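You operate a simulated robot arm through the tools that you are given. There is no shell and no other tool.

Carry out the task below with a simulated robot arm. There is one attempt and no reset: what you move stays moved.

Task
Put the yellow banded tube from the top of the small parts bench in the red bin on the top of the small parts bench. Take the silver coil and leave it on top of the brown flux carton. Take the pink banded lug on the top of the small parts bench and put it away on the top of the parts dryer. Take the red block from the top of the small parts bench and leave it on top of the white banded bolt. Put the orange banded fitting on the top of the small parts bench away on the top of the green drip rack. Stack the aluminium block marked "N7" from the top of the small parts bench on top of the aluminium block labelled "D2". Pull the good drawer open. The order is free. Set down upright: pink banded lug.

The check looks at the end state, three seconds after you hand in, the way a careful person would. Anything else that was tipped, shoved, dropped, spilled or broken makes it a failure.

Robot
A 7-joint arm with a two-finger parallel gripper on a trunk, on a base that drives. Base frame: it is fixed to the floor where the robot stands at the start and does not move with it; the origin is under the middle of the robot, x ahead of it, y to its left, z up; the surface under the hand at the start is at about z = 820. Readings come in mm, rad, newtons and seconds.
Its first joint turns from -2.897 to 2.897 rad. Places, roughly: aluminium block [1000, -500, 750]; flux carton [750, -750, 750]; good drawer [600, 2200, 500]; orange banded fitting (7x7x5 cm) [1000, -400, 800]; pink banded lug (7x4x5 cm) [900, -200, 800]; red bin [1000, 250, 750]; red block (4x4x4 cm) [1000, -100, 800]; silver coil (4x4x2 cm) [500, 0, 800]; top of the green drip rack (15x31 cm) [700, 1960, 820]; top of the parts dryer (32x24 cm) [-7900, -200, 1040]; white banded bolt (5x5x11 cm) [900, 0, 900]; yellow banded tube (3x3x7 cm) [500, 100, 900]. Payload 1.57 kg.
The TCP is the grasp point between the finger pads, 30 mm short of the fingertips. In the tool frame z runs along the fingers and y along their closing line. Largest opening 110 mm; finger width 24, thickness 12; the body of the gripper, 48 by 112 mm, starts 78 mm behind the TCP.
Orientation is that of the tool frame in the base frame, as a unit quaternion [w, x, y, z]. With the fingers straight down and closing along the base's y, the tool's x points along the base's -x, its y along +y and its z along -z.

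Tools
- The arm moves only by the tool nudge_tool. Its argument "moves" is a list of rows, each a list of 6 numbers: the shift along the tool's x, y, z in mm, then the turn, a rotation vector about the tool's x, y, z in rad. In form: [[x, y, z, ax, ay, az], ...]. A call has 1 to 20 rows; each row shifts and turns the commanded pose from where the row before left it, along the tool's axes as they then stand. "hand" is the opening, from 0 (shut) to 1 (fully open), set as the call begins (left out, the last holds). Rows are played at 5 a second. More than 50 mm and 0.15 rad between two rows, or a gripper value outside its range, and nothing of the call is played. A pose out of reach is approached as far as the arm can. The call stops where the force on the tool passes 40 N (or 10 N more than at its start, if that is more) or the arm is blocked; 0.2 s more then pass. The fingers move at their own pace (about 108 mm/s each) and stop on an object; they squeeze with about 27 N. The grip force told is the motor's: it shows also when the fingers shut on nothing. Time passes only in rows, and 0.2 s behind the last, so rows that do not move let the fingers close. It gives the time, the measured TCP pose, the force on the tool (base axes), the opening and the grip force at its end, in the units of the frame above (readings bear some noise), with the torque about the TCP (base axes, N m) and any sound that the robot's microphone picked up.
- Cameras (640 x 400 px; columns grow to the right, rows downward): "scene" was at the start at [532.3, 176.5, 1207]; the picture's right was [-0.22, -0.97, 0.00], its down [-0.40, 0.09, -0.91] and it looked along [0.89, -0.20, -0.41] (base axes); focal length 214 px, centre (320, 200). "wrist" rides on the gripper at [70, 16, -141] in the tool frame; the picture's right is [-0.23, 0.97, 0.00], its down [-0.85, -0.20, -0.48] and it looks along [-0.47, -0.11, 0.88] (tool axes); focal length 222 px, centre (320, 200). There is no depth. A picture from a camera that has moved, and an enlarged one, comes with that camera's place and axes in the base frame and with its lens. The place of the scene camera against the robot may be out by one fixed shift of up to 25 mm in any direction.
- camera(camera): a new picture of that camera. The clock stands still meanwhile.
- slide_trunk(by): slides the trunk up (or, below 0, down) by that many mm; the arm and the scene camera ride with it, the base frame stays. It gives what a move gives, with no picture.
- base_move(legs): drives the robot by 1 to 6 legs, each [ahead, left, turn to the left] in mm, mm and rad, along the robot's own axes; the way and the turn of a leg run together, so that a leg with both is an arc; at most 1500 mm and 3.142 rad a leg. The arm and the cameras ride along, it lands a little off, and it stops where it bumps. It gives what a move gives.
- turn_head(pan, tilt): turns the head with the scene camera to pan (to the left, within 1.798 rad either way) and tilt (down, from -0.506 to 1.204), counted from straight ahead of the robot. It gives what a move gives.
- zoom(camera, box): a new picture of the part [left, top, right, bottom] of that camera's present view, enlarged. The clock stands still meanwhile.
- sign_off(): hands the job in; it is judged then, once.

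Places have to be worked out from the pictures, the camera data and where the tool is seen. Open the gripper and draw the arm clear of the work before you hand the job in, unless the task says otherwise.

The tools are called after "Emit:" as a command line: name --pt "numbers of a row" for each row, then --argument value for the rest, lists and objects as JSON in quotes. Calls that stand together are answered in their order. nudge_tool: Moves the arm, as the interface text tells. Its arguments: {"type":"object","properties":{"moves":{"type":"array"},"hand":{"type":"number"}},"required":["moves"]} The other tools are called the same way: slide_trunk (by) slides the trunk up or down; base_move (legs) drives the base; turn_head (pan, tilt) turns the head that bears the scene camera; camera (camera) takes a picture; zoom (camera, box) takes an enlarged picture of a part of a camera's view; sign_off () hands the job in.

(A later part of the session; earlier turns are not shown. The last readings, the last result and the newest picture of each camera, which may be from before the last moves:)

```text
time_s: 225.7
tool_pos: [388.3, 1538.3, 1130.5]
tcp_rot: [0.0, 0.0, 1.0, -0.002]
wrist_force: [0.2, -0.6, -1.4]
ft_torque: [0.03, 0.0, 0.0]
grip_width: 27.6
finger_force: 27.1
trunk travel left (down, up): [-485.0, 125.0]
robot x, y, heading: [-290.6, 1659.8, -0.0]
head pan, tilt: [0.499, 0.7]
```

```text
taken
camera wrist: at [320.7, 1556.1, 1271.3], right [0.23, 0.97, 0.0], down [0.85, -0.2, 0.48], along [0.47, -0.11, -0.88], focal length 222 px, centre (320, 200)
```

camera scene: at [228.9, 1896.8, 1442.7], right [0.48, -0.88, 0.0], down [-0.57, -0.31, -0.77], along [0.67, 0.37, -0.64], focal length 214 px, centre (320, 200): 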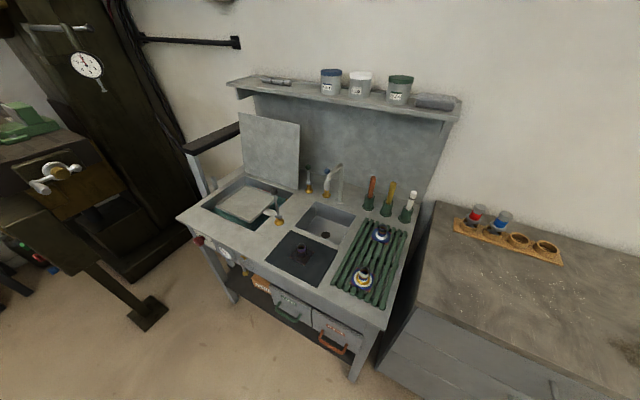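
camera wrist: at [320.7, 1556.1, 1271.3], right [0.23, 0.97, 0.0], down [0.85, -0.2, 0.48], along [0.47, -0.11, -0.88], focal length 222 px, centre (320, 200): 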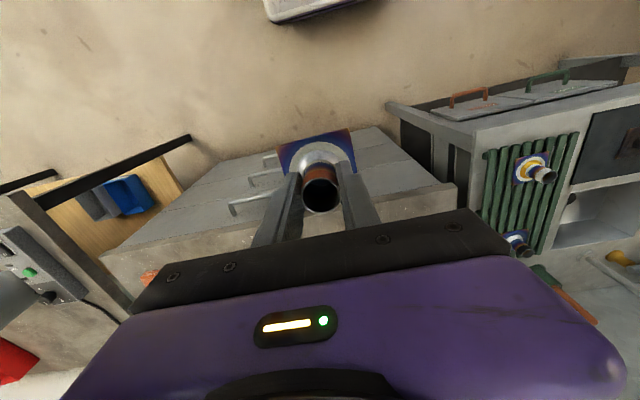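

Emit:
zoom --camera "scene" --box '[230, 190, 430, 400]'

Emit:
zoom --camera "scene" --box '[320, 210, 420, 320]'

Emit:
zoom --camera "scene" --box '[230, 260, 370, 370]'

```text
1.90 times, centred on (330, 295) of scene
camera zoom: at [228.9, 1896.8, 1442.7], right [0.48, -0.88, 0.0], down [-0.57, -0.31, -0.77], along [0.67, 0.37, -0.64], focal length 408 px, centre (301, 19)
```

zoom: 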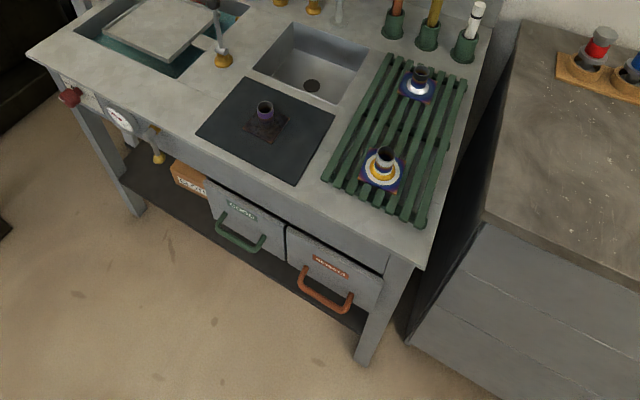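

```text
3.64 times, centred on (370, 265) of scene
camera zoom: at [228.9, 1896.8, 1442.7], right [0.48, -0.88, 0.0], down [-0.57, -0.31, -0.77], along [0.67, 0.37, -0.64], focal length 780 px, centre (138, -36)
```

zoom: 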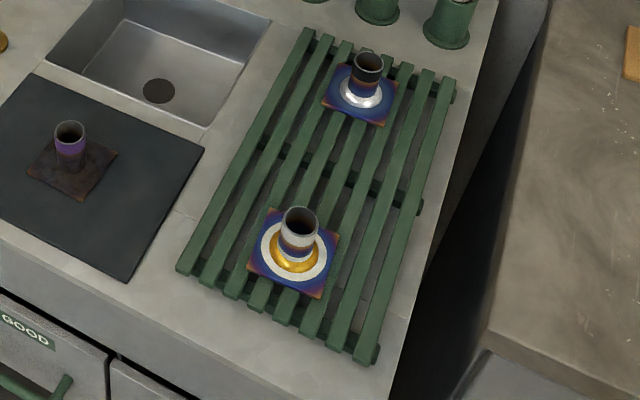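

```text
3.64 times, centred on (300, 315) of scene
camera zoom: at [228.9, 1896.8, 1442.7], right [0.48, -0.88, 0.0], down [-0.57, -0.31, -0.77], along [0.67, 0.37, -0.64], focal length 780 px, centre (393, -218)
```

zoom: 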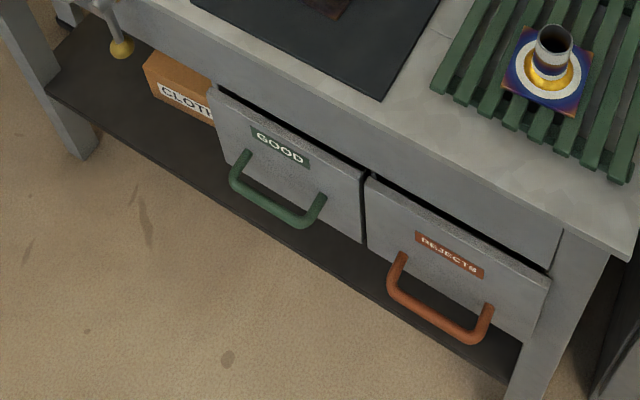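

The drawers read GOOD (green handle) and REJECTS. The rack spans x 542–855, y 1868–2027, with fittings at x≈598 and x≈798; I'll place mine midway at (698,1948). First position the base.

Emit:
slide_trunk --by 115

Emit:
base_move --legs '[[0, 400, 0], [190, 0, 0]]'

Emit:
camera --camera "wrist"

Emit:
camera --camera "scene"

```text
time_s: 227.2
tool_pos: [390.7, 1538.9, 1245.6]
tcp_rot: [-0.001, 0.0, 1.0, -0.002]
wrist_force: [0.0, 0.1, -0.7]
ft_torque: [-0.02, 0.01, 0.0]
grip_width: 27.8
finger_force: 27.1
trunk travel left (down, up): [-600.0, 10.0]
robot x, y, heading: [-289.4, 1659.6, 0.004]
head pan, tilt: [0.499, 0.7]
```

```text
time_s: 230.8
tool_pos: [582.5, 1934.1, 1245.3]
tcp_rot: [0.001, -0.004, 1.0, -0.002]
wrist_force: [-0.2, 0.3, -1.4]
ft_torque: [-0.03, 0.01, 0.03]
grip_width: 28.0
finger_force: 27.0
trunk travel left (down, up): [-600.0, 10.0]
robot x, y, heading: [-95.9, 2052.2, 0.004]
head pan, tilt: [0.499, 0.7]
```

```text
taken
camera wrist: at [512.8, 1952.8, 1386.5], right [0.22, 0.98, 0.0], down [0.86, -0.19, 0.48], along [0.47, -0.11, -0.88], focal length 222 px, centre (320, 200)
```

wrist: 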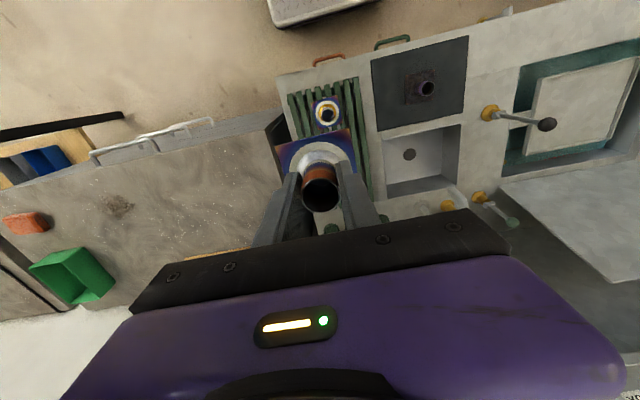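

```text
taken
camera scene: at [418.7, 2292.6, 1557.7], right [0.48, -0.88, 0.0], down [-0.56, -0.31, -0.77], along [0.67, 0.37, -0.64], focal length 214 px, centre (320, 200)
```

scene: 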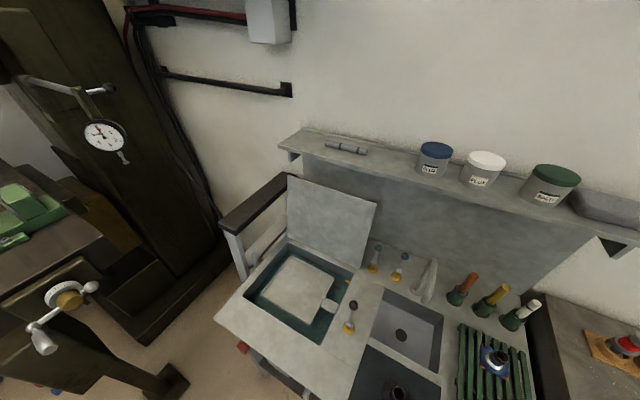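

I turn the head to see the hand, move over the rack's middle and yaw to align the flange.

Emit:
turn_head --pan -0.1 --tilt 0.9

Emit:
nudge_tool --pt "-39 5 20 0 0 0.1" --pt "-39 5 20 0 0 0" --pt "-38 4 20 0 0 0" --pt "0 0 45 0 0 0" --pt "0 0 45 0 0 0" --pt "0 0 0 0 0 0"

Emit:
camera --camera "wrist"

Emit:
camera --camera "scene"

```text
time_s: 231.8
tool_pos: [582.2, 1936.1, 1244.4]
tcp_rot: [0.0, -0.003, 1.0, -0.002]
wrist_force: [0.4, -0.1, -1.7]
ft_torque: [-0.02, 0.0, 0.02]
grip_width: 27.9
finger_force: 26.5
trunk travel left (down, up): [-600.0, 10.0]
robot x, y, heading: [-97.0, 2053.1, 0.002]
head pan, tilt: [-0.099, 0.901]
```

```text
time_s: 233.2
tool_pos: [701.8, 1942.4, 1094.5]
tcp_rot: [0.002, 0.046, 0.999, -0.002]
wrist_force: [-0.2, -1.3, -2.5]
ft_torque: [0.03, -0.02, 0.03]
grip_width: 27.8
finger_force: 27.1
trunk travel left (down, up): [-600.0, 10.0]
robot x, y, heading: [-95.6, 2054.8, 0.008]
head pan, tilt: [-0.099, 0.901]
```

```text
taken
camera wrist: at [633.4, 1966.6, 1235.3], right [0.32, 0.95, 0.0], down [0.83, -0.28, 0.48], along [0.45, -0.15, -0.88], focal length 222 px, centre (320, 200)
```

wrist: 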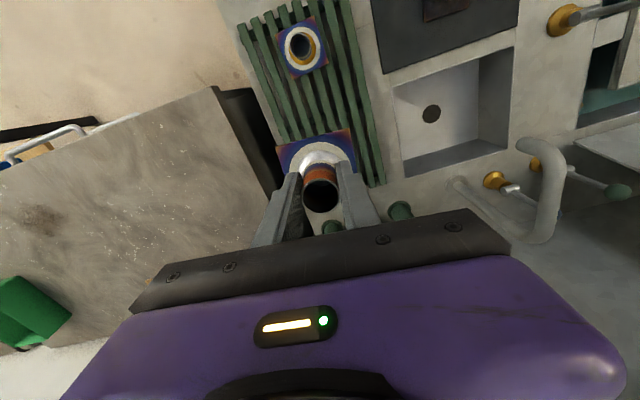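

```text
taken
camera scene: at [419.8, 2244.6, 1541.4], right [-0.09, -1.0, 0.0], down [-0.78, 0.07, -0.62], along [0.62, -0.06, -0.78], focal length 214 px, centre (320, 200)
```

scene: 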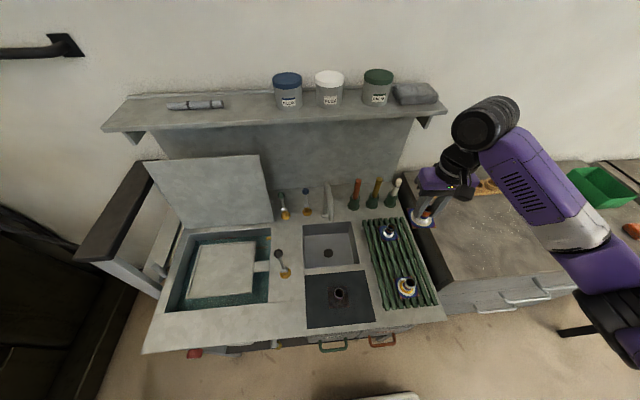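

I refine the target: midpoint between the two racked fittings ≈ (685,1953). Shift and descend to ~960, then check the elbow and spacing.

Emit:
nudge_tool --pt "17.5 8 20 0 0 0" --pt "0 0 40 0 0 0" --pt "0 0 40 0 0 0" --pt "0 0 30 0 0 0" --pt "0 0 0 0 0 0"

Emit:
camera --camera "wrist"

Emit:
camera --camera "scene"

Emit:
zoom --camera "scene" --box '[330, 180, 490, 320]'

```text
time_s: 234.4
tool_pos: [682.3, 1951.7, 962.9]
tcp_rot: [0.001, 0.046, 0.999, -0.001]
wrist_force: [0.4, -0.2, -1.5]
ft_torque: [-0.03, 0.01, -0.02]
grip_width: 27.9
finger_force: 26.6
trunk travel left (down, up): [-600.0, 10.0]
robot x, y, heading: [-99.5, 2053.9, 0.005]
head pan, tilt: [-0.099, 0.901]
```

```text
taken
camera wrist: at [614.9, 1975.9, 1105.0], right [0.32, 0.95, 0.0], down [0.83, -0.28, 0.48], along [0.45, -0.15, -0.88], focal length 222 px, centre (320, 200)
```

wrist: 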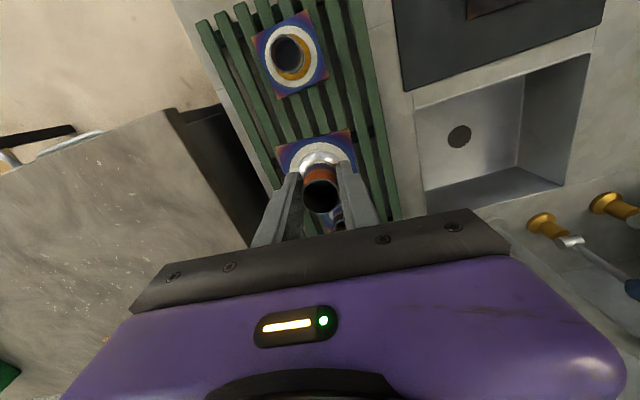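

```text
taken
camera scene: at [419.7, 2244.5, 1541.5], right [-0.09, -1.0, 0.0], down [-0.78, 0.07, -0.62], along [0.62, -0.06, -0.78], focal length 214 px, centre (320, 200)
```

scene: 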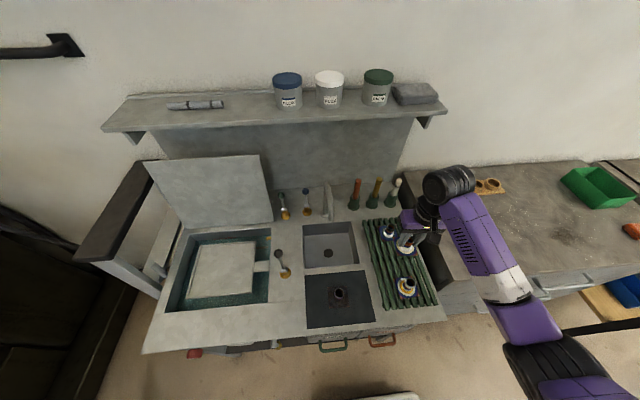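

```text
2.86 times, centred on (410, 250) of scene
camera zoom: at [419.7, 2244.5, 1541.5], right [-0.09, -1.0, 0.0], down [-0.78, 0.07, -0.62], along [0.62, -0.06, -0.78], focal length 613 px, centre (63, 57)
```

zoom: 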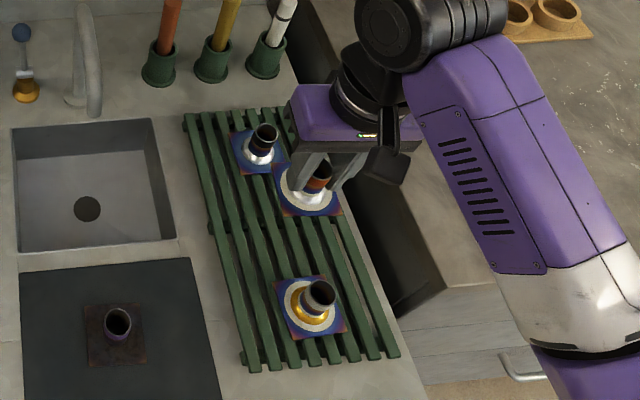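

Good: midpoint is x≈687. Shift +5 and descend to ~885, then step down.

Emit:
nudge_tool --pt "-5 0 30 0 0 0" --pt "0 0 30 0 0 0" --pt "0 0 15 0 0 0" --pt "0 0 0 0 0 0"

Emit:
camera --camera "wrist"

Emit:
zoom --camera "scene" --box '[330, 180, 490, 320]'

```text
time_s: 235.4
tool_pos: [690.0, 1951.1, 888.3]
tcp_rot: [0.0, 0.046, 0.999, -0.002]
wrist_force: [0.3, -0.4, -2.2]
ft_torque: [0.02, 0.02, -0.01]
grip_width: 27.7
finger_force: 27.2
trunk travel left (down, up): [-600.0, 10.0]
robot x, y, heading: [-96.4, 2053.0, 0.004]
head pan, tilt: [-0.099, 0.901]
```

```text
taken
camera wrist: at [621.5, 1975.1, 1030.4], right [0.32, 0.95, 0.0], down [0.83, -0.28, 0.48], along [0.45, -0.15, -0.88], focal length 222 px, centre (320, 200)
```

wrist: 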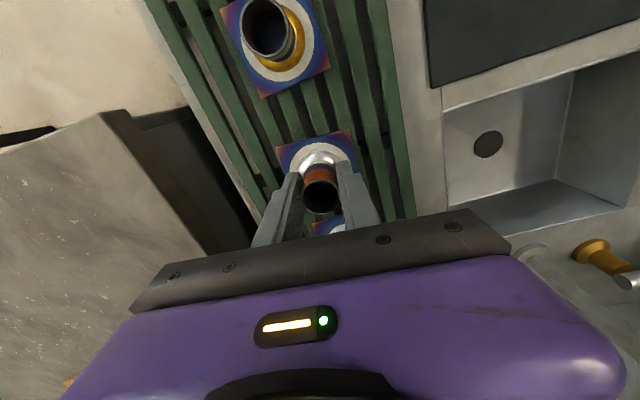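

```text
2.86 times, centred on (410, 250) of scene
camera zoom: at [419.7, 2244.5, 1541.5], right [-0.09, -1.0, 0.0], down [-0.78, 0.07, -0.62], along [0.62, -0.06, -0.78], focal length 613 px, centre (63, 57)
```

zoom: 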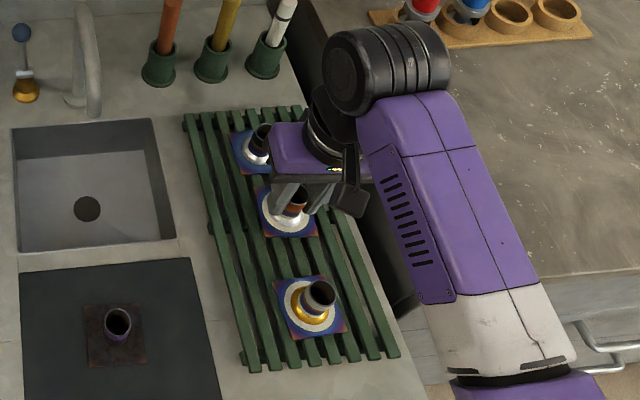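

Well placed. Step down with force checks.

Emit:
nudge_tool --pt "0 0 6 0 0 0" --pt "0 0 4 0 0 0" --pt "0 0 0 0 0 0"

Emit:
nudge_tool --pt "0 0 3 0 0 0" --pt "0 0 0 0 0 0"

Emit:
nudge_tool --pt "0 0 3 0 0 0" --pt "0 0 0 0 0 0"

Emit:
nudge_tool --pt "0 0 2 0 0 0" --pt "0 0 0 0 0 0"

```text
time_s: 236.2
tool_pos: [689.0, 1952.3, 880.1]
tcp_rot: [0.001, 0.046, 0.999, -0.002]
wrist_force: [0.6, -1.1, -1.9]
ft_torque: [-0.01, 0.03, -0.01]
grip_width: 27.8
finger_force: 26.4
trunk travel left (down, up): [-600.0, 10.0]
robot x, y, heading: [-97.6, 2050.4, 0.008]
head pan, tilt: [-0.099, 0.901]
```

```text
time_s: 236.8
tool_pos: [688.1, 1951.5, 876.7]
tcp_rot: [0.0, 0.046, 0.999, -0.001]
wrist_force: [-0.8, -0.2, -2.4]
ft_torque: [0.03, 0.03, 0.0]
grip_width: 27.8
finger_force: 26.9
trunk travel left (down, up): [-600.0, 10.0]
robot x, y, heading: [-95.5, 2050.3, 0.007]
head pan, tilt: [-0.099, 0.901]
```

```text
time_s: 237.4
tool_pos: [688.3, 1951.7, 873.4]
tcp_rot: [0.001, 0.046, 0.999, -0.002]
wrist_force: [0.5, -0.1, -2.3]
ft_torque: [-0.01, -0.01, 0.02]
grip_width: 27.8
finger_force: 27.3
trunk travel left (down, up): [-600.0, 10.0]
robot x, y, heading: [-100.0, 2053.3, 0.001]
head pan, tilt: [-0.099, 0.901]
```

```text
time_s: 238.0
tool_pos: [689.2, 1950.3, 871.1]
tcp_rot: [0.001, 0.046, 0.999, -0.002]
wrist_force: [0.5, 0.1, -1.2]
ft_torque: [-0.01, 0.02, 0.03]
grip_width: 27.5
finger_force: 27.3
trunk travel left (down, up): [-600.0, 10.0]
robot x, y, heading: [-100.8, 2053.1, 0.007]
head pan, tilt: [-0.099, 0.901]
```

Emit:
zoom --camera "scene" --box '[370, 210, 450, 290]'

Emit:
nudge_tool --pt "0 0 2 0 0 0" --pt "0 0 0 0 0 0"

Emit:
nudge_tool --pt "0 0 2 0 0 0" --pt "0 0 0 0 0 0"

Emit:
nudge_tool --pt "0 0 2 0 0 0" --pt "0 0 0 0 0 0"

```text
5.00 times, centred on (410, 250) of scene
camera zoom: at [419.7, 2244.5, 1541.5], right [-0.09, -1.0, 0.0], down [-0.78, 0.07, -0.62], along [0.62, -0.06, -0.78], focal length 1072 px, centre (-130, -50)
```

zoom: 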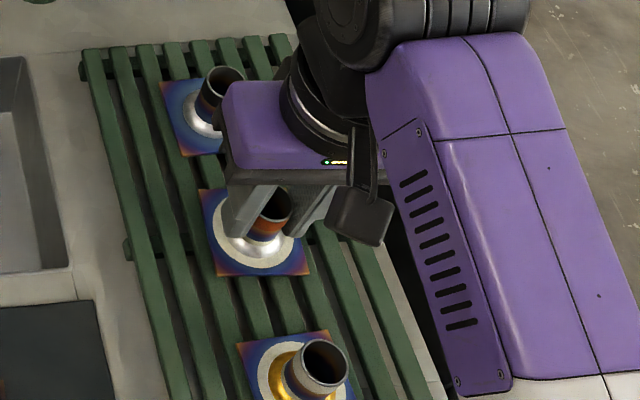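

```text
time_s: 238.6
tool_pos: [688.0, 1950.6, 869.7]
tcp_rot: [0.0, 0.046, 0.999, -0.002]
wrist_force: [0.6, 0.1, -0.2]
ft_torque: [-0.03, 0.01, 0.0]
grip_width: 27.8
finger_force: 27.1
trunk travel left (down, up): [-600.0, 10.0]
robot x, y, heading: [-95.7, 2054.5, 0.009]
head pan, tilt: [-0.099, 0.901]
```

```text
time_s: 239.2
tool_pos: [687.8, 1951.3, 867.6]
tcp_rot: [0.0, 0.047, 0.999, -0.001]
wrist_force: [0.5, 0.6, -0.8]
ft_torque: [0.04, 0.03, 0.01]
grip_width: 27.5
finger_force: 26.0
trunk travel left (down, up): [-600.0, 10.0]
robot x, y, heading: [-100.2, 2053.3, 0.004]
head pan, tilt: [-0.099, 0.901]
```

```text
time_s: 239.8
tool_pos: [689.0, 1950.8, 867.8]
tcp_rot: [0.0, 0.047, 0.999, -0.002]
wrist_force: [-3.1, 0.2, 16.0]
ft_torque: [0.37, 0.66, 0.03]
grip_width: 27.7
finger_force: 26.6
trunk travel left (down, up): [-600.0, 10.0]
robot x, y, heading: [-95.7, 2050.8, 0.004]
head pan, tilt: [-0.099, 0.901]
```

Contact on the rack (16 N). Release and rise.

Emit:
nudge_tool --pt "0 0 0 0 0 0" --pt "0 0 0 0 0 0" --pt "0 0 0 0 0 0" --hand 0.55

Emit:
nudge_tool --pt "0 0 -20 0 0 0" --pt "0 0 -40 0 0 0" --pt "0 0 -45 0 0 0" --pt "0 0 -45 0 0 0" --pt "0 0 -45 0 0 0" --pt "0 0 -45 0 0 0" --pt "0 0 0 0 0 0"

Emit:
camera --camera "wrist"

Emit:
zoom --camera "scene" --box '[330, 180, 490, 320]'

Emit:
camera --camera "scene"

```text
time_s: 240.6
tool_pos: [688.3, 1951.7, 866.3]
tcp_rot: [0.0, 0.046, 0.999, -0.002]
wrist_force: [1.4, 0.4, 0.0]
ft_torque: [-0.03, -0.02, 0.03]
grip_width: 60.7
finger_force: 0.1
trunk travel left (down, up): [-600.0, 10.0]
robot x, y, heading: [-97.3, 2052.7, 0.002]
head pan, tilt: [-0.099, 0.901]
```

```text
time_s: 242.2
tool_pos: [687.5, 1950.1, 1108.6]
tcp_rot: [0.0, 0.046, 0.999, -0.002]
wrist_force: [-1.6, -0.5, 0.8]
ft_torque: [0.04, -0.02, -0.01]
grip_width: 60.4
finger_force: 0.0
trunk travel left (down, up): [-600.0, 10.0]
robot x, y, heading: [-95.8, 2052.5, 0.006]
head pan, tilt: [-0.099, 0.901]
```

```text
taken
camera wrist: at [620.6, 1974.8, 1250.4], right [0.32, 0.95, 0.0], down [0.83, -0.28, 0.48], along [0.45, -0.15, -0.88], focal length 222 px, centre (320, 200)
```

wrist: 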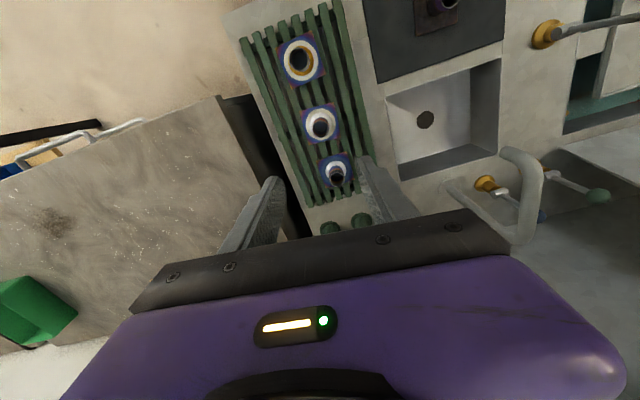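

```text
2.86 times, centred on (410, 250) of scene
camera zoom: at [419.6, 2244.5, 1541.5], right [-0.09, -1.0, 0.0], down [-0.78, 0.07, -0.62], along [0.62, -0.06, -0.78], focal length 613 px, centre (63, 57)
```

zoom: 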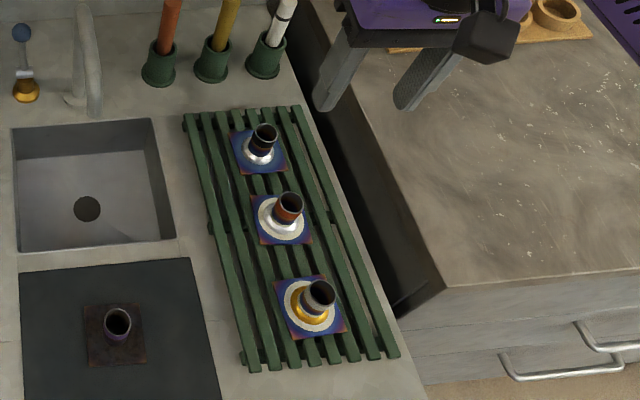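

```text
taken
camera scene: at [419.6, 2244.5, 1541.5], right [-0.09, -1.0, 0.0], down [-0.78, 0.07, -0.62], along [0.62, -0.06, -0.78], focal length 214 px, centre (320, 200)
```

scene: 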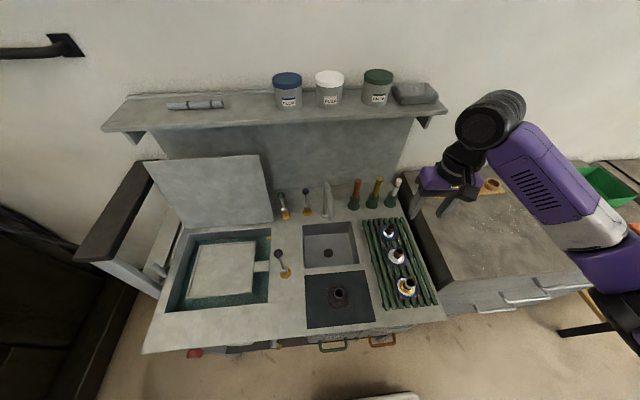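

The orange fitting sits well on the rack. Next the GOOD drawer: I'll grip its green handle with the hand pointing forward and fingers closing vertically. Back off first, then yaw 90°.

Emit:
base_move --legs '[[-350, 0, 0]]'

Emit:
nudge_tool --pt "0 0 0 0 0 0.14" --pt "0 0 0 0 0 0.14" --pt "0 0 0 0 0 0.14" --pt "0 0 0 0 0 0.14" --pt "0 0 0 0 0 0.14" --pt "0 0 0 0 0 0.14" --pt "0 0 0 0 0 0.14" --pt "0 0 0 0 0 0.14" --pt "0 0 0 0 0 0.14" --pt "0 0 0 0 0 0.14" --pt "0 0 0 0 0 0.079" --pt "0 0 0 0 0 0"

Emit:
slide_trunk --by -400

Emit:
camera --camera "scene"

```text
time_s: 244.5
tool_pos: [341.0, 1951.8, 1108.5]
tcp_rot: [0.001, 0.045, 0.999, -0.002]
wrist_force: [-0.2, -0.2, -0.3]
ft_torque: [0.01, 0.05, -0.03]
grip_width: 60.4
finger_force: 0.1
trunk travel left (down, up): [-600.0, 10.0]
robot x, y, heading: [-444.1, 2050.1, 0.007]
head pan, tilt: [-0.099, 0.901]
```

```text
time_s: 247.1
tool_pos: [341.5, 1951.9, 1108.2]
tcp_rot: [0.001, 0.706, 0.708, -0.002]
wrist_force: [-0.4, -0.3, 0.2]
ft_torque: [-0.02, -0.04, -0.01]
grip_width: 60.6
finger_force: 0.0
trunk travel left (down, up): [-600.0, 10.0]
robot x, y, heading: [-445.8, 2048.6, 0.005]
head pan, tilt: [-0.099, 0.901]
```

```text
time_s: 250.9
tool_pos: [340.5, 1950.6, 708.4]
tcp_rot: [0.001, 0.705, 0.709, -0.001]
wrist_force: [0.0, -0.3, 0.2]
ft_torque: [0.0, 0.02, -0.01]
grip_width: 60.5
finger_force: 0.2
trunk travel left (down, up): [-200.0, 410.0]
robot x, y, heading: [-446.0, 2053.5, 0.01]
head pan, tilt: [-0.099, 0.901]
```

```text
taken
camera scene: at [70.8, 2244.1, 1141.5], right [-0.09, -1.0, 0.0], down [-0.78, 0.07, -0.62], along [0.62, -0.06, -0.78], focal length 214 px, centre (320, 200)
```

scene: 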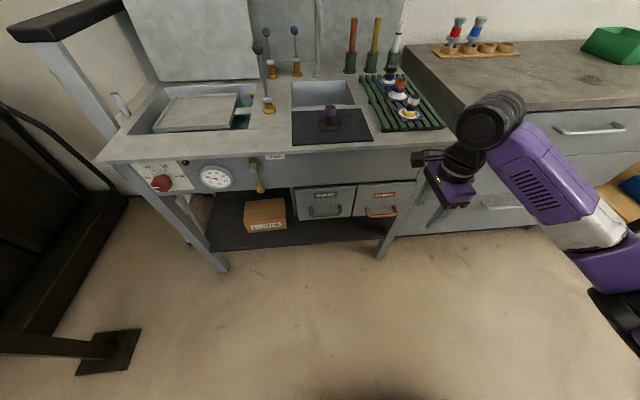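

Excellent view of the GOOD drawer. I make room (base back 130, hand forward 130), then pitch the hand to point forward.

Emit:
base_move --legs '[[-130, 240, 0]]'

Emit:
nudge_tool --pt "0 30 0 0 0 0" --pt "0 30 0 0 0 0" --pt "0 30 0 0 0 0" --pt "0 0 0 0 0 0" --hand 1

Emit:
nudge_tool --pt "0 0 0 -0.14 0 0" --pt "0 0 0 -0.14 0 0" --pt "0 0 0 -0.14 0 0" --pt "0 0 0 -0.14 0 0" --pt "0 0 0 -0.14 0 0" --pt "0 0 0 -0.14 0 0" --pt "0 0 0 0 0 0"

Emit:
camera --camera "scene"

```text
time_s: 252.8
tool_pos: [209.1, 2187.9, 708.4]
tcp_rot: [0.002, 0.708, 0.706, -0.001]
wrist_force: [-0.6, 0.0, 0.2]
ft_torque: [0.03, -0.02, 0.0]
grip_width: 60.7
finger_force: 0.1
trunk travel left (down, up): [-200.0, 410.0]
robot x, y, heading: [-579.0, 2293.3, 0.0]
head pan, tilt: [-0.099, 0.901]
```

```text
time_s: 253.8
tool_pos: [298.4, 2189.5, 707.7]
tcp_rot: [0.001, 0.708, 0.707, -0.001]
wrist_force: [0.0, 0.1, 0.3]
ft_torque: [-0.01, 0.04, 0.02]
grip_width: 110.0
finger_force: 0.1
trunk travel left (down, up): [-200.0, 410.0]
robot x, y, heading: [-575.4, 2290.6, 0.004]
head pan, tilt: [-0.099, 0.901]
```

```text
time_s: 255.4
tool_pos: [299.6, 2189.1, 708.5]
tcp_rot: [0.29, 0.646, 0.645, 0.288]
wrist_force: [0.5, 1.1, 0.2]
ft_torque: [0.01, -0.01, -0.01]
grip_width: 109.9
finger_force: 0.1
trunk travel left (down, up): [-200.0, 410.0]
robot x, y, heading: [-576.4, 2291.8, 0.001]
head pan, tilt: [-0.099, 0.901]
```

```text
taken
camera scene: at [-59.2, 2482.7, 1141.5], right [-0.1, -1.0, 0.0], down [-0.78, 0.07, -0.62], along [0.62, -0.06, -0.78], focal length 214 px, centre (320, 200)
```

scene: 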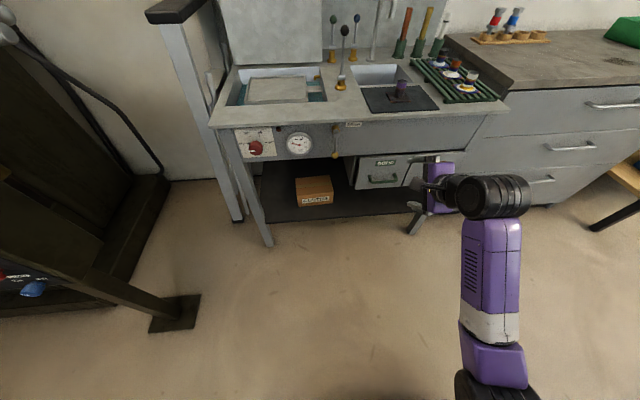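

Tracking fine. Finish the pitch to horizontal.

Emit:
nudge_tool --pt "0 0 0 -0.14 0 0" --pt "0 0 0 -0.14 0 0" --pt "0 0 0 -0.14 0 0" --pt "0 0 0 -0.14 0 0" --pt "0 0 0 -0.14 0 0" --pt "0 0 0 -0.031 0 0" --pt "0 0 0 0 0 0"

Emit:
camera --camera "scene"

Emit:
camera --camera "wrist"

```text
time_s: 257.0
tool_pos: [299.2, 2188.7, 709.1]
tcp_rot: [0.502, 0.5, 0.499, 0.499]
wrist_force: [1.0, 0.3, 0.5]
ft_torque: [-0.04, -0.03, 0.03]
grip_width: 110.3
finger_force: 0.1
trunk travel left (down, up): [-200.0, 410.0]
robot x, y, heading: [-577.5, 2289.5, 0.001]
head pan, tilt: [-0.099, 0.901]
```

```text
taken
camera scene: at [-59.2, 2482.7, 1141.5], right [-0.1, -1.0, 0.0], down [-0.78, 0.07, -0.62], along [0.62, -0.06, -0.78], focal length 214 px, centre (320, 200)
```

scene: 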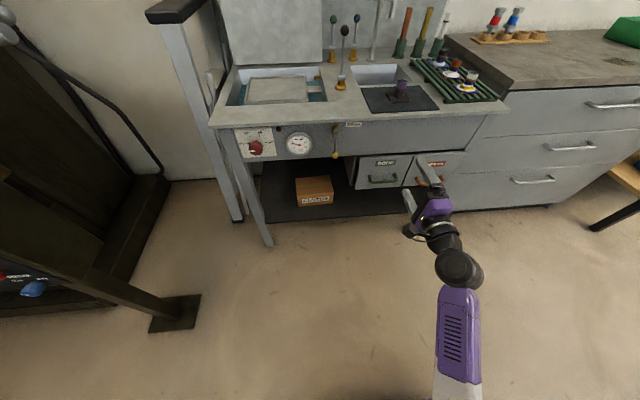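

```text
taken
camera wrist: at [158.4, 2259.7, 724.6], right [0.0, -0.22, 0.97], down [-0.48, -0.85, -0.2], along [0.88, -0.47, -0.11], focal length 222 px, centre (320, 200)
```

wrist: 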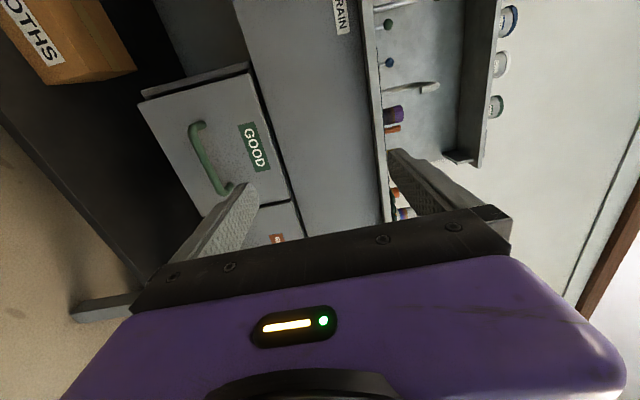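

The hand points forward, closing vertically. I zoom on the GOOD handle in both views to triangulate.

Emit:
zoom --camera "wrist" --box '[120, 50, 320, 250]'

Emit:
zoom --camera "scene" --box '[330, 130, 480, 230]'

```text
2.00 times, centred on (220, 150) of wrist
camera zoom: at [158.4, 2259.7, 724.6], right [0.0, -0.22, 0.97], down [-0.48, -0.85, -0.2], along [0.88, -0.47, -0.11], focal length 444 px, centre (520, 300)
```

zoom: 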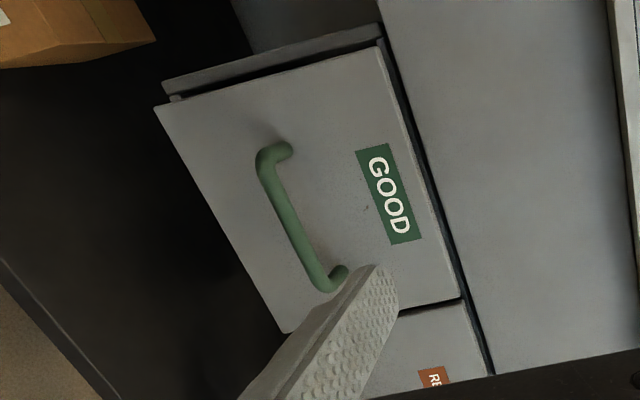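

```text
4.00 times, centred on (405, 180) of scene
camera zoom: at [-59.2, 2482.7, 1141.5], right [-0.1, -1.0, 0.0], down [-0.78, 0.07, -0.62], along [0.62, -0.06, -0.78], focal length 858 px, centre (-20, 280)
```

zoom: 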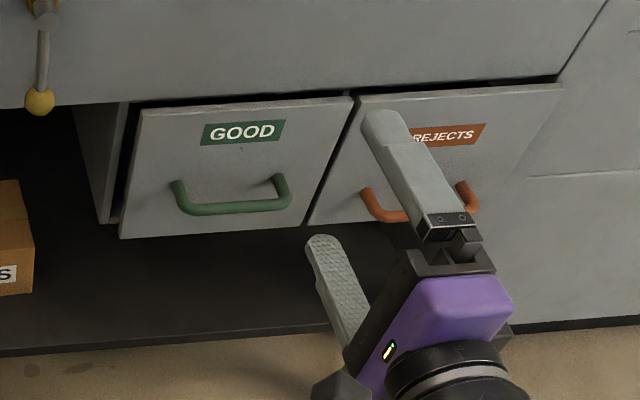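

Rough triangulation puts the handle bar at x≈460–500, y≈2190, z≈520–545. I lower the hand to z≈545 for a second wrist view.

Emit:
nudge_tool --pt "0 -41 0 0 0 0" --pt "0 -41 0 0 0 0" --pt "0 -41 0 0 0 0" --pt "0 -41 0 0 0 0" --pt "0 0 0 0 0 0"

Emit:
camera --camera "wrist"

Emit:
zoom --camera "wrist" --box '[220, 50, 440, 220]'

Emit:
camera --camera "scene"

```text
time_s: 258.2
tool_pos: [299.1, 2186.8, 545.4]
tcp_rot: [0.501, 0.5, 0.5, 0.499]
wrist_force: [-0.8, -0.3, -0.9]
ft_torque: [0.02, 0.0, 0.01]
grip_width: 109.8
finger_force: 0.0
trunk travel left (down, up): [-200.0, 410.0]
robot x, y, heading: [-577.1, 2294.2, -0.002]
head pan, tilt: [-0.099, 0.901]
```

```text
taken
camera wrist: at [158.0, 2258.9, 561.4], right [0.0, -0.22, 0.97], down [-0.48, -0.85, -0.2], along [0.88, -0.47, -0.11], focal length 222 px, centre (320, 200)
```

wrist: 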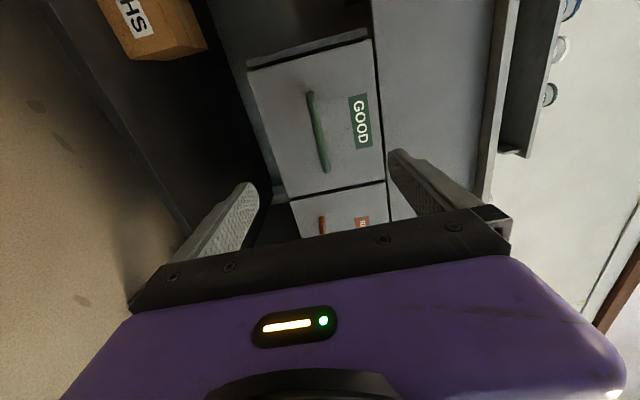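

```text
2.35 times, centred on (330, 135) of wrist
camera zoom: at [158.0, 2258.9, 561.4], right [0.0, -0.22, 0.97], down [-0.48, -0.85, -0.2], along [0.88, -0.47, -0.11], focal length 523 px, centre (296, 353)
```

zoom: 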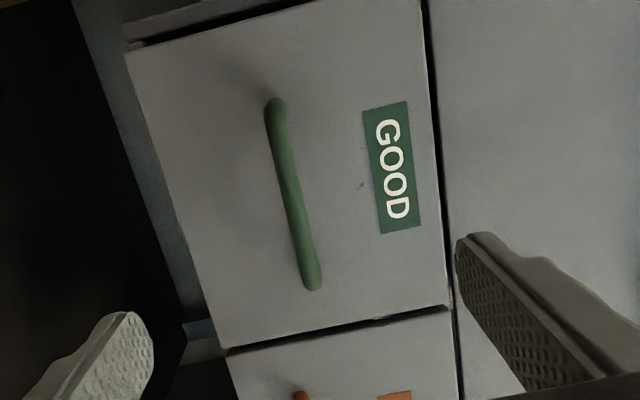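

```text
taken
camera scene: at [-59.2, 2482.7, 1141.5], right [-0.1, -1.0, 0.0], down [-0.78, 0.07, -0.62], along [0.62, -0.06, -0.78], focal length 214 px, centre (320, 200)
```

scene: 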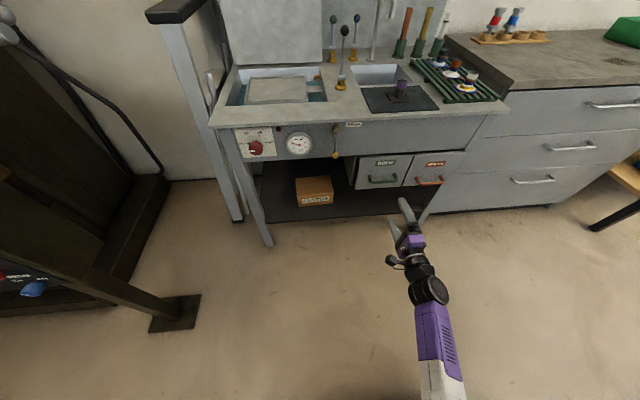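

Handle bar: centre (455,2198,546), ~105 mm long; drawer front at x≈493. Approach to TCP x≈447 and check before closing.

Emit:
nudge_tool --pt "9 0 20 0 0 0" --pt "0 1 40 0 0 0" --pt "0 0 40 0 0 0" --pt "0 0 0 0 0 0"

Emit:
camera --camera "wrist"

Emit:
zoom --camera "wrist" --box '[200, 80, 440, 250]'

```text
time_s: 259.2
tool_pos: [398.6, 2196.6, 547.7]
tcp_rot: [0.502, 0.499, 0.499, 0.5]
wrist_force: [0.4, -0.4, -0.3]
ft_torque: [-0.01, 0.05, 0.05]
grip_width: 110.2
finger_force: 0.1
trunk travel left (down, up): [-200.0, 410.0]
robot x, y, heading: [-573.9, 2290.8, 0.009]
head pan, tilt: [-0.099, 0.901]
```

```text
taken
camera wrist: at [258.1, 2266.7, 562.6], right [0.0, -0.22, 0.97], down [-0.48, -0.85, -0.2], along [0.88, -0.47, -0.11], focal length 222 px, centre (320, 200)
```

wrist: 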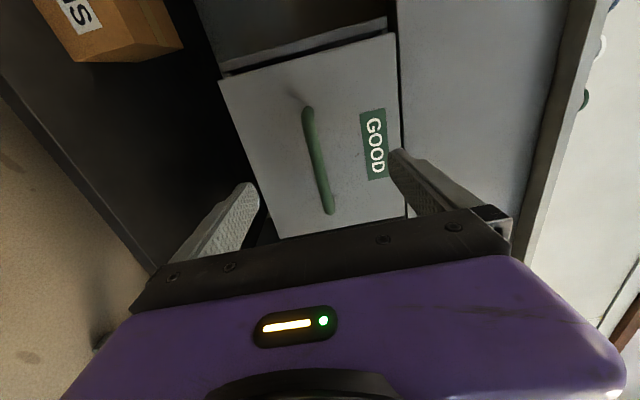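

```text
2.35 times, centred on (320, 165) of wrist
camera zoom: at [258.1, 2266.7, 562.6], right [0.0, -0.22, 0.97], down [-0.48, -0.85, -0.2], along [0.88, -0.47, -0.11], focal length 523 px, centre (320, 282)
```

zoom: 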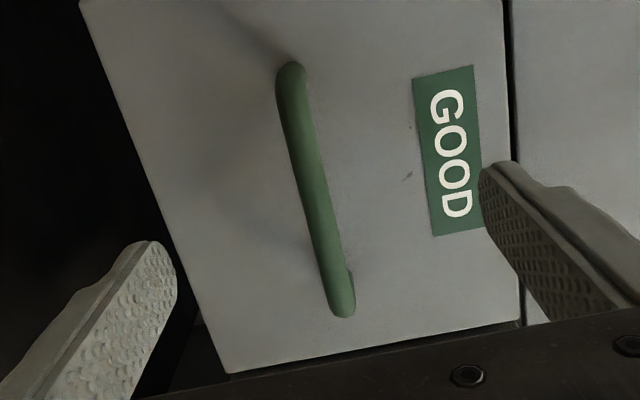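

Consistent. Advance 48 mm in small rows watching for contact, then close.

Emit:
nudge_tool --pt "0 -1 20 0 0 0" --pt "0 0 18 0 0 0" --pt "0 0 10 0 0 0" --pt "0 0 0 0 0 0"

Emit:
zoom --camera "wrist" --box '[200, 80, 440, 250]'

Emit:
zoom --camera "scene" --box '[330, 130, 480, 230]'

```text
time_s: 260.2
tool_pos: [446.5, 2196.8, 544.9]
tcp_rot: [0.501, 0.5, 0.5, 0.499]
wrist_force: [0.3, -0.2, -0.3]
ft_torque: [-0.02, -0.01, -0.02]
grip_width: 110.2
finger_force: 0.0
trunk travel left (down, up): [-200.0, 410.0]
robot x, y, heading: [-577.4, 2295.2, -0.002]
head pan, tilt: [-0.099, 0.901]
```

```text
2.35 times, centred on (320, 165) of wrist
camera zoom: at [306.6, 2267.4, 560.1], right [0.0, -0.22, 0.97], down [-0.48, -0.85, -0.2], along [0.88, -0.47, -0.11], focal length 523 px, centre (320, 282)
```

zoom: 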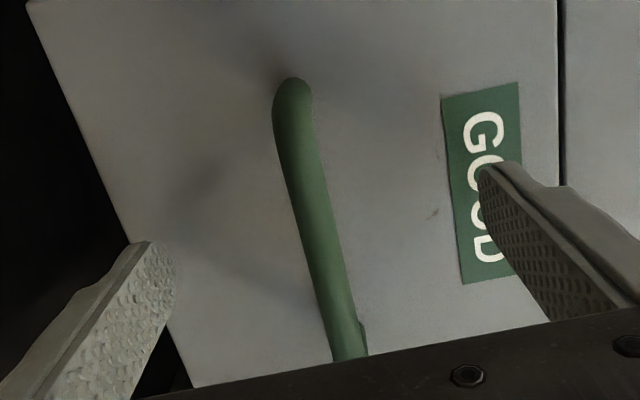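

```text
4.00 times, centred on (405, 180) of scene
camera zoom: at [-59.2, 2482.8, 1141.5], right [-0.1, -1.0, 0.0], down [-0.78, 0.07, -0.62], along [0.62, -0.06, -0.78], focal length 858 px, centre (-20, 280)
```

zoom: 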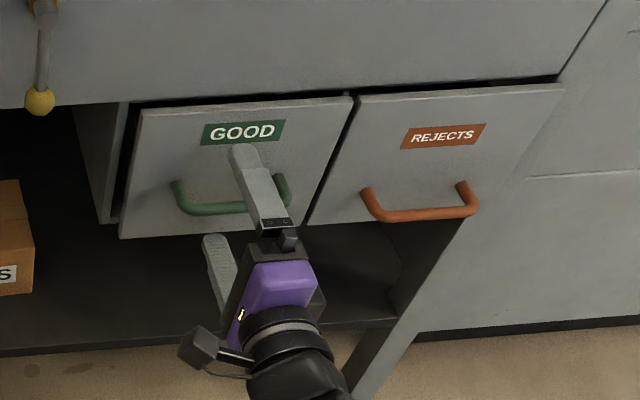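

The bar is centred between the fingers. Close.

Emit:
nudge_tool --pt "0 0 0 0 0 0" --pt "0 0 0 0 0 0" --pt "0 0 0 0 0 0" --pt "0 0 0 0 0 0" --hand 0

Emit:
zoom --camera "scene" --box '[330, 130, 480, 230]'

```text
time_s: 261.2
tool_pos: [447.3, 2196.8, 545.0]
tcp_rot: [0.501, 0.499, 0.5, 0.5]
wrist_force: [-1.8, -0.7, 4.3]
ft_torque: [0.21, -0.06, 0.13]
grip_width: 11.9
finger_force: 28.6
trunk travel left (down, up): [-200.0, 410.0]
robot x, y, heading: [-577.6, 2290.5, 0.005]
head pan, tilt: [-0.099, 0.901]
```

```text
4.00 times, centred on (405, 180) of scene
camera zoom: at [-59.4, 2482.7, 1141.6], right [-0.1, -1.0, 0.0], down [-0.78, 0.07, -0.62], along [0.62, -0.06, -0.78], focal length 858 px, centre (-20, 280)
```

zoom: 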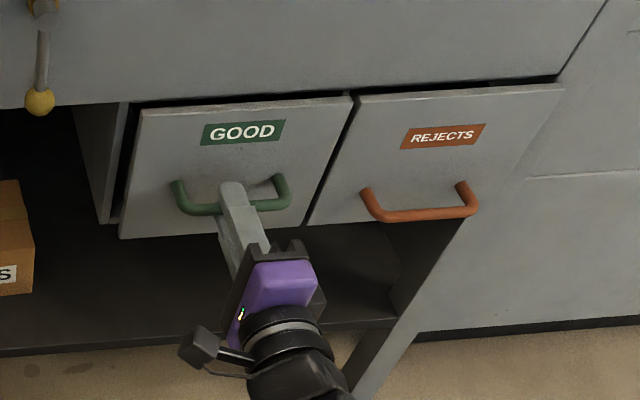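

Handle gripped (12 mm bar). Pull gently with the arm first.

Emit:
nudge_tool --pt "0 0 -10 0 0 0" --pt "0 0 -15 0 0 0" --pt "0 0 -20 0 0 0" --pt "0 0 0 0 0 0"

Emit:
zoom --camera "scene" --box '[330, 130, 480, 230]'

```text
time_s: 262.2
tool_pos: [402.9, 2195.8, 543.9]
tcp_rot: [0.502, 0.499, 0.499, 0.5]
wrist_force: [0.7, -1.2, 7.7]
ft_torque: [0.23, -0.11, 0.29]
grip_width: 11.5
finger_force: 29.3
trunk travel left (down, up): [-200.0, 410.0]
robot x, y, heading: [-572.0, 2291.6, -0.002]
head pan, tilt: [-0.099, 0.901]
```

```text
4.00 times, centred on (405, 180) of scene
camera zoom: at [-59.4, 2482.7, 1141.6], right [-0.1, -1.0, 0.0], down [-0.78, 0.07, -0.62], along [0.62, -0.06, -0.78], focal length 858 px, centre (-20, 280)
```

zoom: 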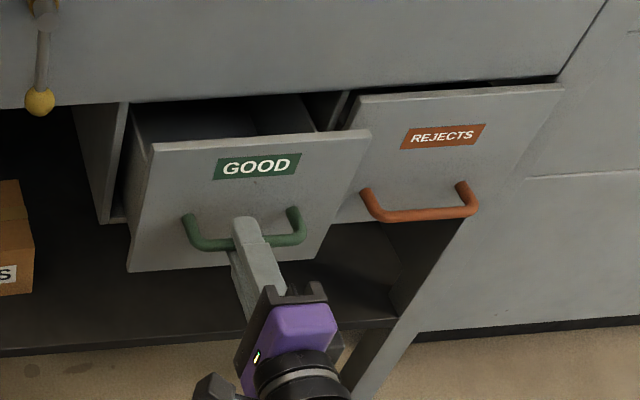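

The drawer is opening. Pull ~120 mm more.

Emit:
nudge_tool --pt "0 0 -25 0 0 0" --pt "0 0 -25 0 0 0" --pt "0 0 -25 0 0 0" --pt "0 0 -25 0 0 0" --pt "0 0 0 0 0 0"

Emit:
camera --camera "scene"

Emit:
zoom --camera "scene" --box '[330, 130, 480, 230]'

```text
time_s: 263.4
tool_pos: [302.3, 2195.5, 544.7]
tcp_rot: [0.502, 0.499, 0.501, 0.498]
wrist_force: [-1.6, 4.8, 3.1]
ft_torque: [0.17, -0.07, 0.41]
grip_width: 11.7
finger_force: 29.0
trunk travel left (down, up): [-200.0, 410.0]
robot x, y, heading: [-574.3, 2291.8, 0.003]
head pan, tilt: [-0.099, 0.901]
```

```text
taken
camera scene: at [-59.3, 2482.9, 1141.5], right [-0.1, -1.0, 0.0], down [-0.78, 0.07, -0.62], along [0.62, -0.06, -0.78], focal length 214 px, centre (320, 200)
```

scene: 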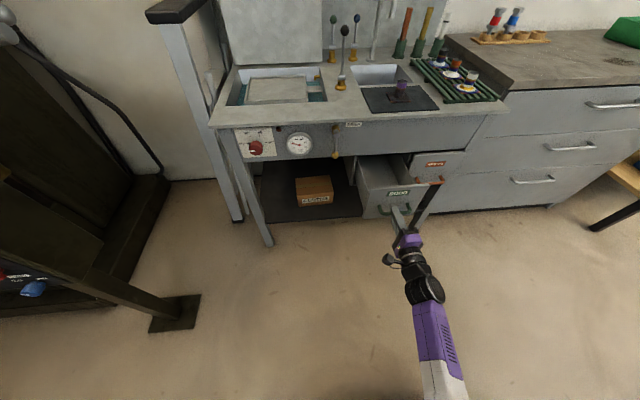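

```text
4.00 times, centred on (405, 180) of scene
camera zoom: at [-59.3, 2482.9, 1141.5], right [-0.1, -1.0, 0.0], down [-0.78, 0.07, -0.62], along [0.62, -0.06, -0.78], focal length 858 px, centre (-20, 280)
```

zoom: 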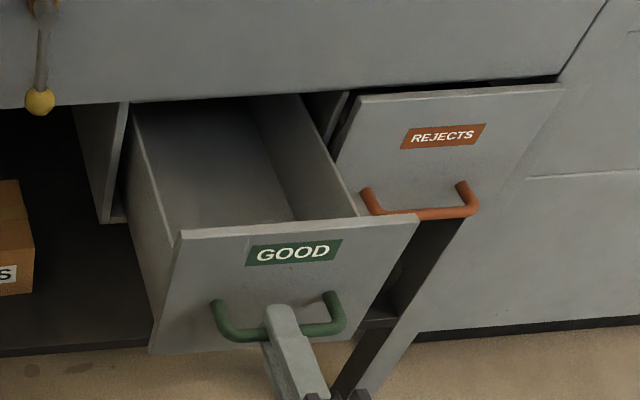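

Open by ~145 mm, no resistance. Pull another 75 mm and watch.

Emit:
nudge_tool --pt "0 0 -20 0 0 0" --pt "0 0 -20 0 0 0" --pt "0 0 -20 0 0 0" --pt "0 0 -15 0 0 0" --pt "0 0 0 0 0 0"

Emit:
zoom --camera "scene" --box '[330, 130, 480, 250]'

```text
time_s: 264.6
tool_pos: [228.3, 2196.0, 545.0]
tcp_rot: [0.503, 0.499, 0.499, 0.499]
wrist_force: [0.9, -0.8, 6.1]
ft_torque: [0.22, -0.11, -0.22]
grip_width: 11.9
finger_force: 29.3
trunk travel left (down, up): [-200.0, 410.0]
robot x, y, heading: [-575.7, 2290.4, 0.004]
head pan, tilt: [-0.099, 0.901]
```

```text
3.33 times, centred on (405, 190) of scene
camera zoom: at [-59.4, 2482.7, 1141.6], right [-0.1, -1.0, 0.0], down [-0.78, 0.07, -0.62], along [0.62, -0.06, -0.78], focal length 715 px, centre (37, 233)
```

zoom: 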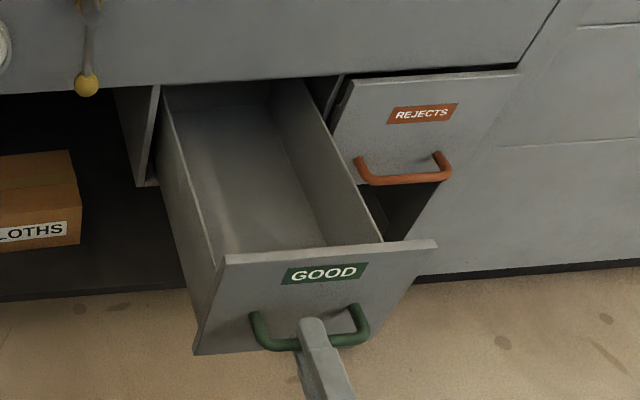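

Open 220 mm. A bit more, gently, to find its end stop.

Emit:
nudge_tool --pt "0 0 -12 0 0 0" --pt "0 0 -12 0 0 0" --pt "0 0 -12 0 0 0" --pt "0 0 0 0 0 0"

Emit:
zoom --camera "scene" --box '[330, 130, 480, 250]'

```text
time_s: 265.6
tool_pos: [189.9, 2196.1, 545.5]
tcp_rot: [0.501, 0.499, 0.5, 0.5]
wrist_force: [0.4, -0.7, 7.8]
ft_torque: [0.21, -0.13, 0.01]
grip_width: 11.6
finger_force: 28.7
trunk travel left (down, up): [-200.0, 410.0]
robot x, y, heading: [-573.9, 2289.3, -0.001]
head pan, tilt: [-0.099, 0.901]
```

```text
3.33 times, centred on (405, 190) of scene
camera zoom: at [-59.4, 2482.7, 1141.6], right [-0.1, -1.0, 0.0], down [-0.78, 0.07, -0.62], along [0.62, -0.06, -0.78], focal length 715 px, centre (37, 233)
```

zoom: 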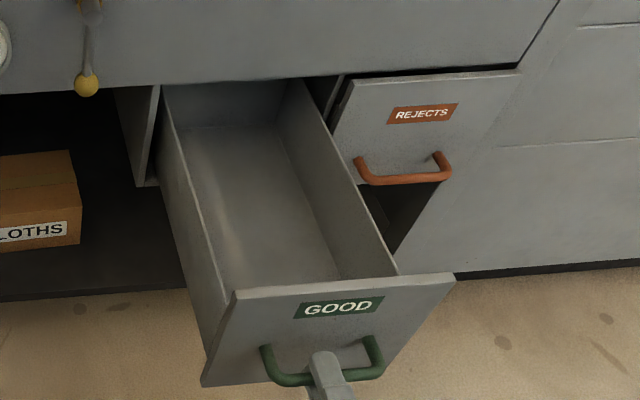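

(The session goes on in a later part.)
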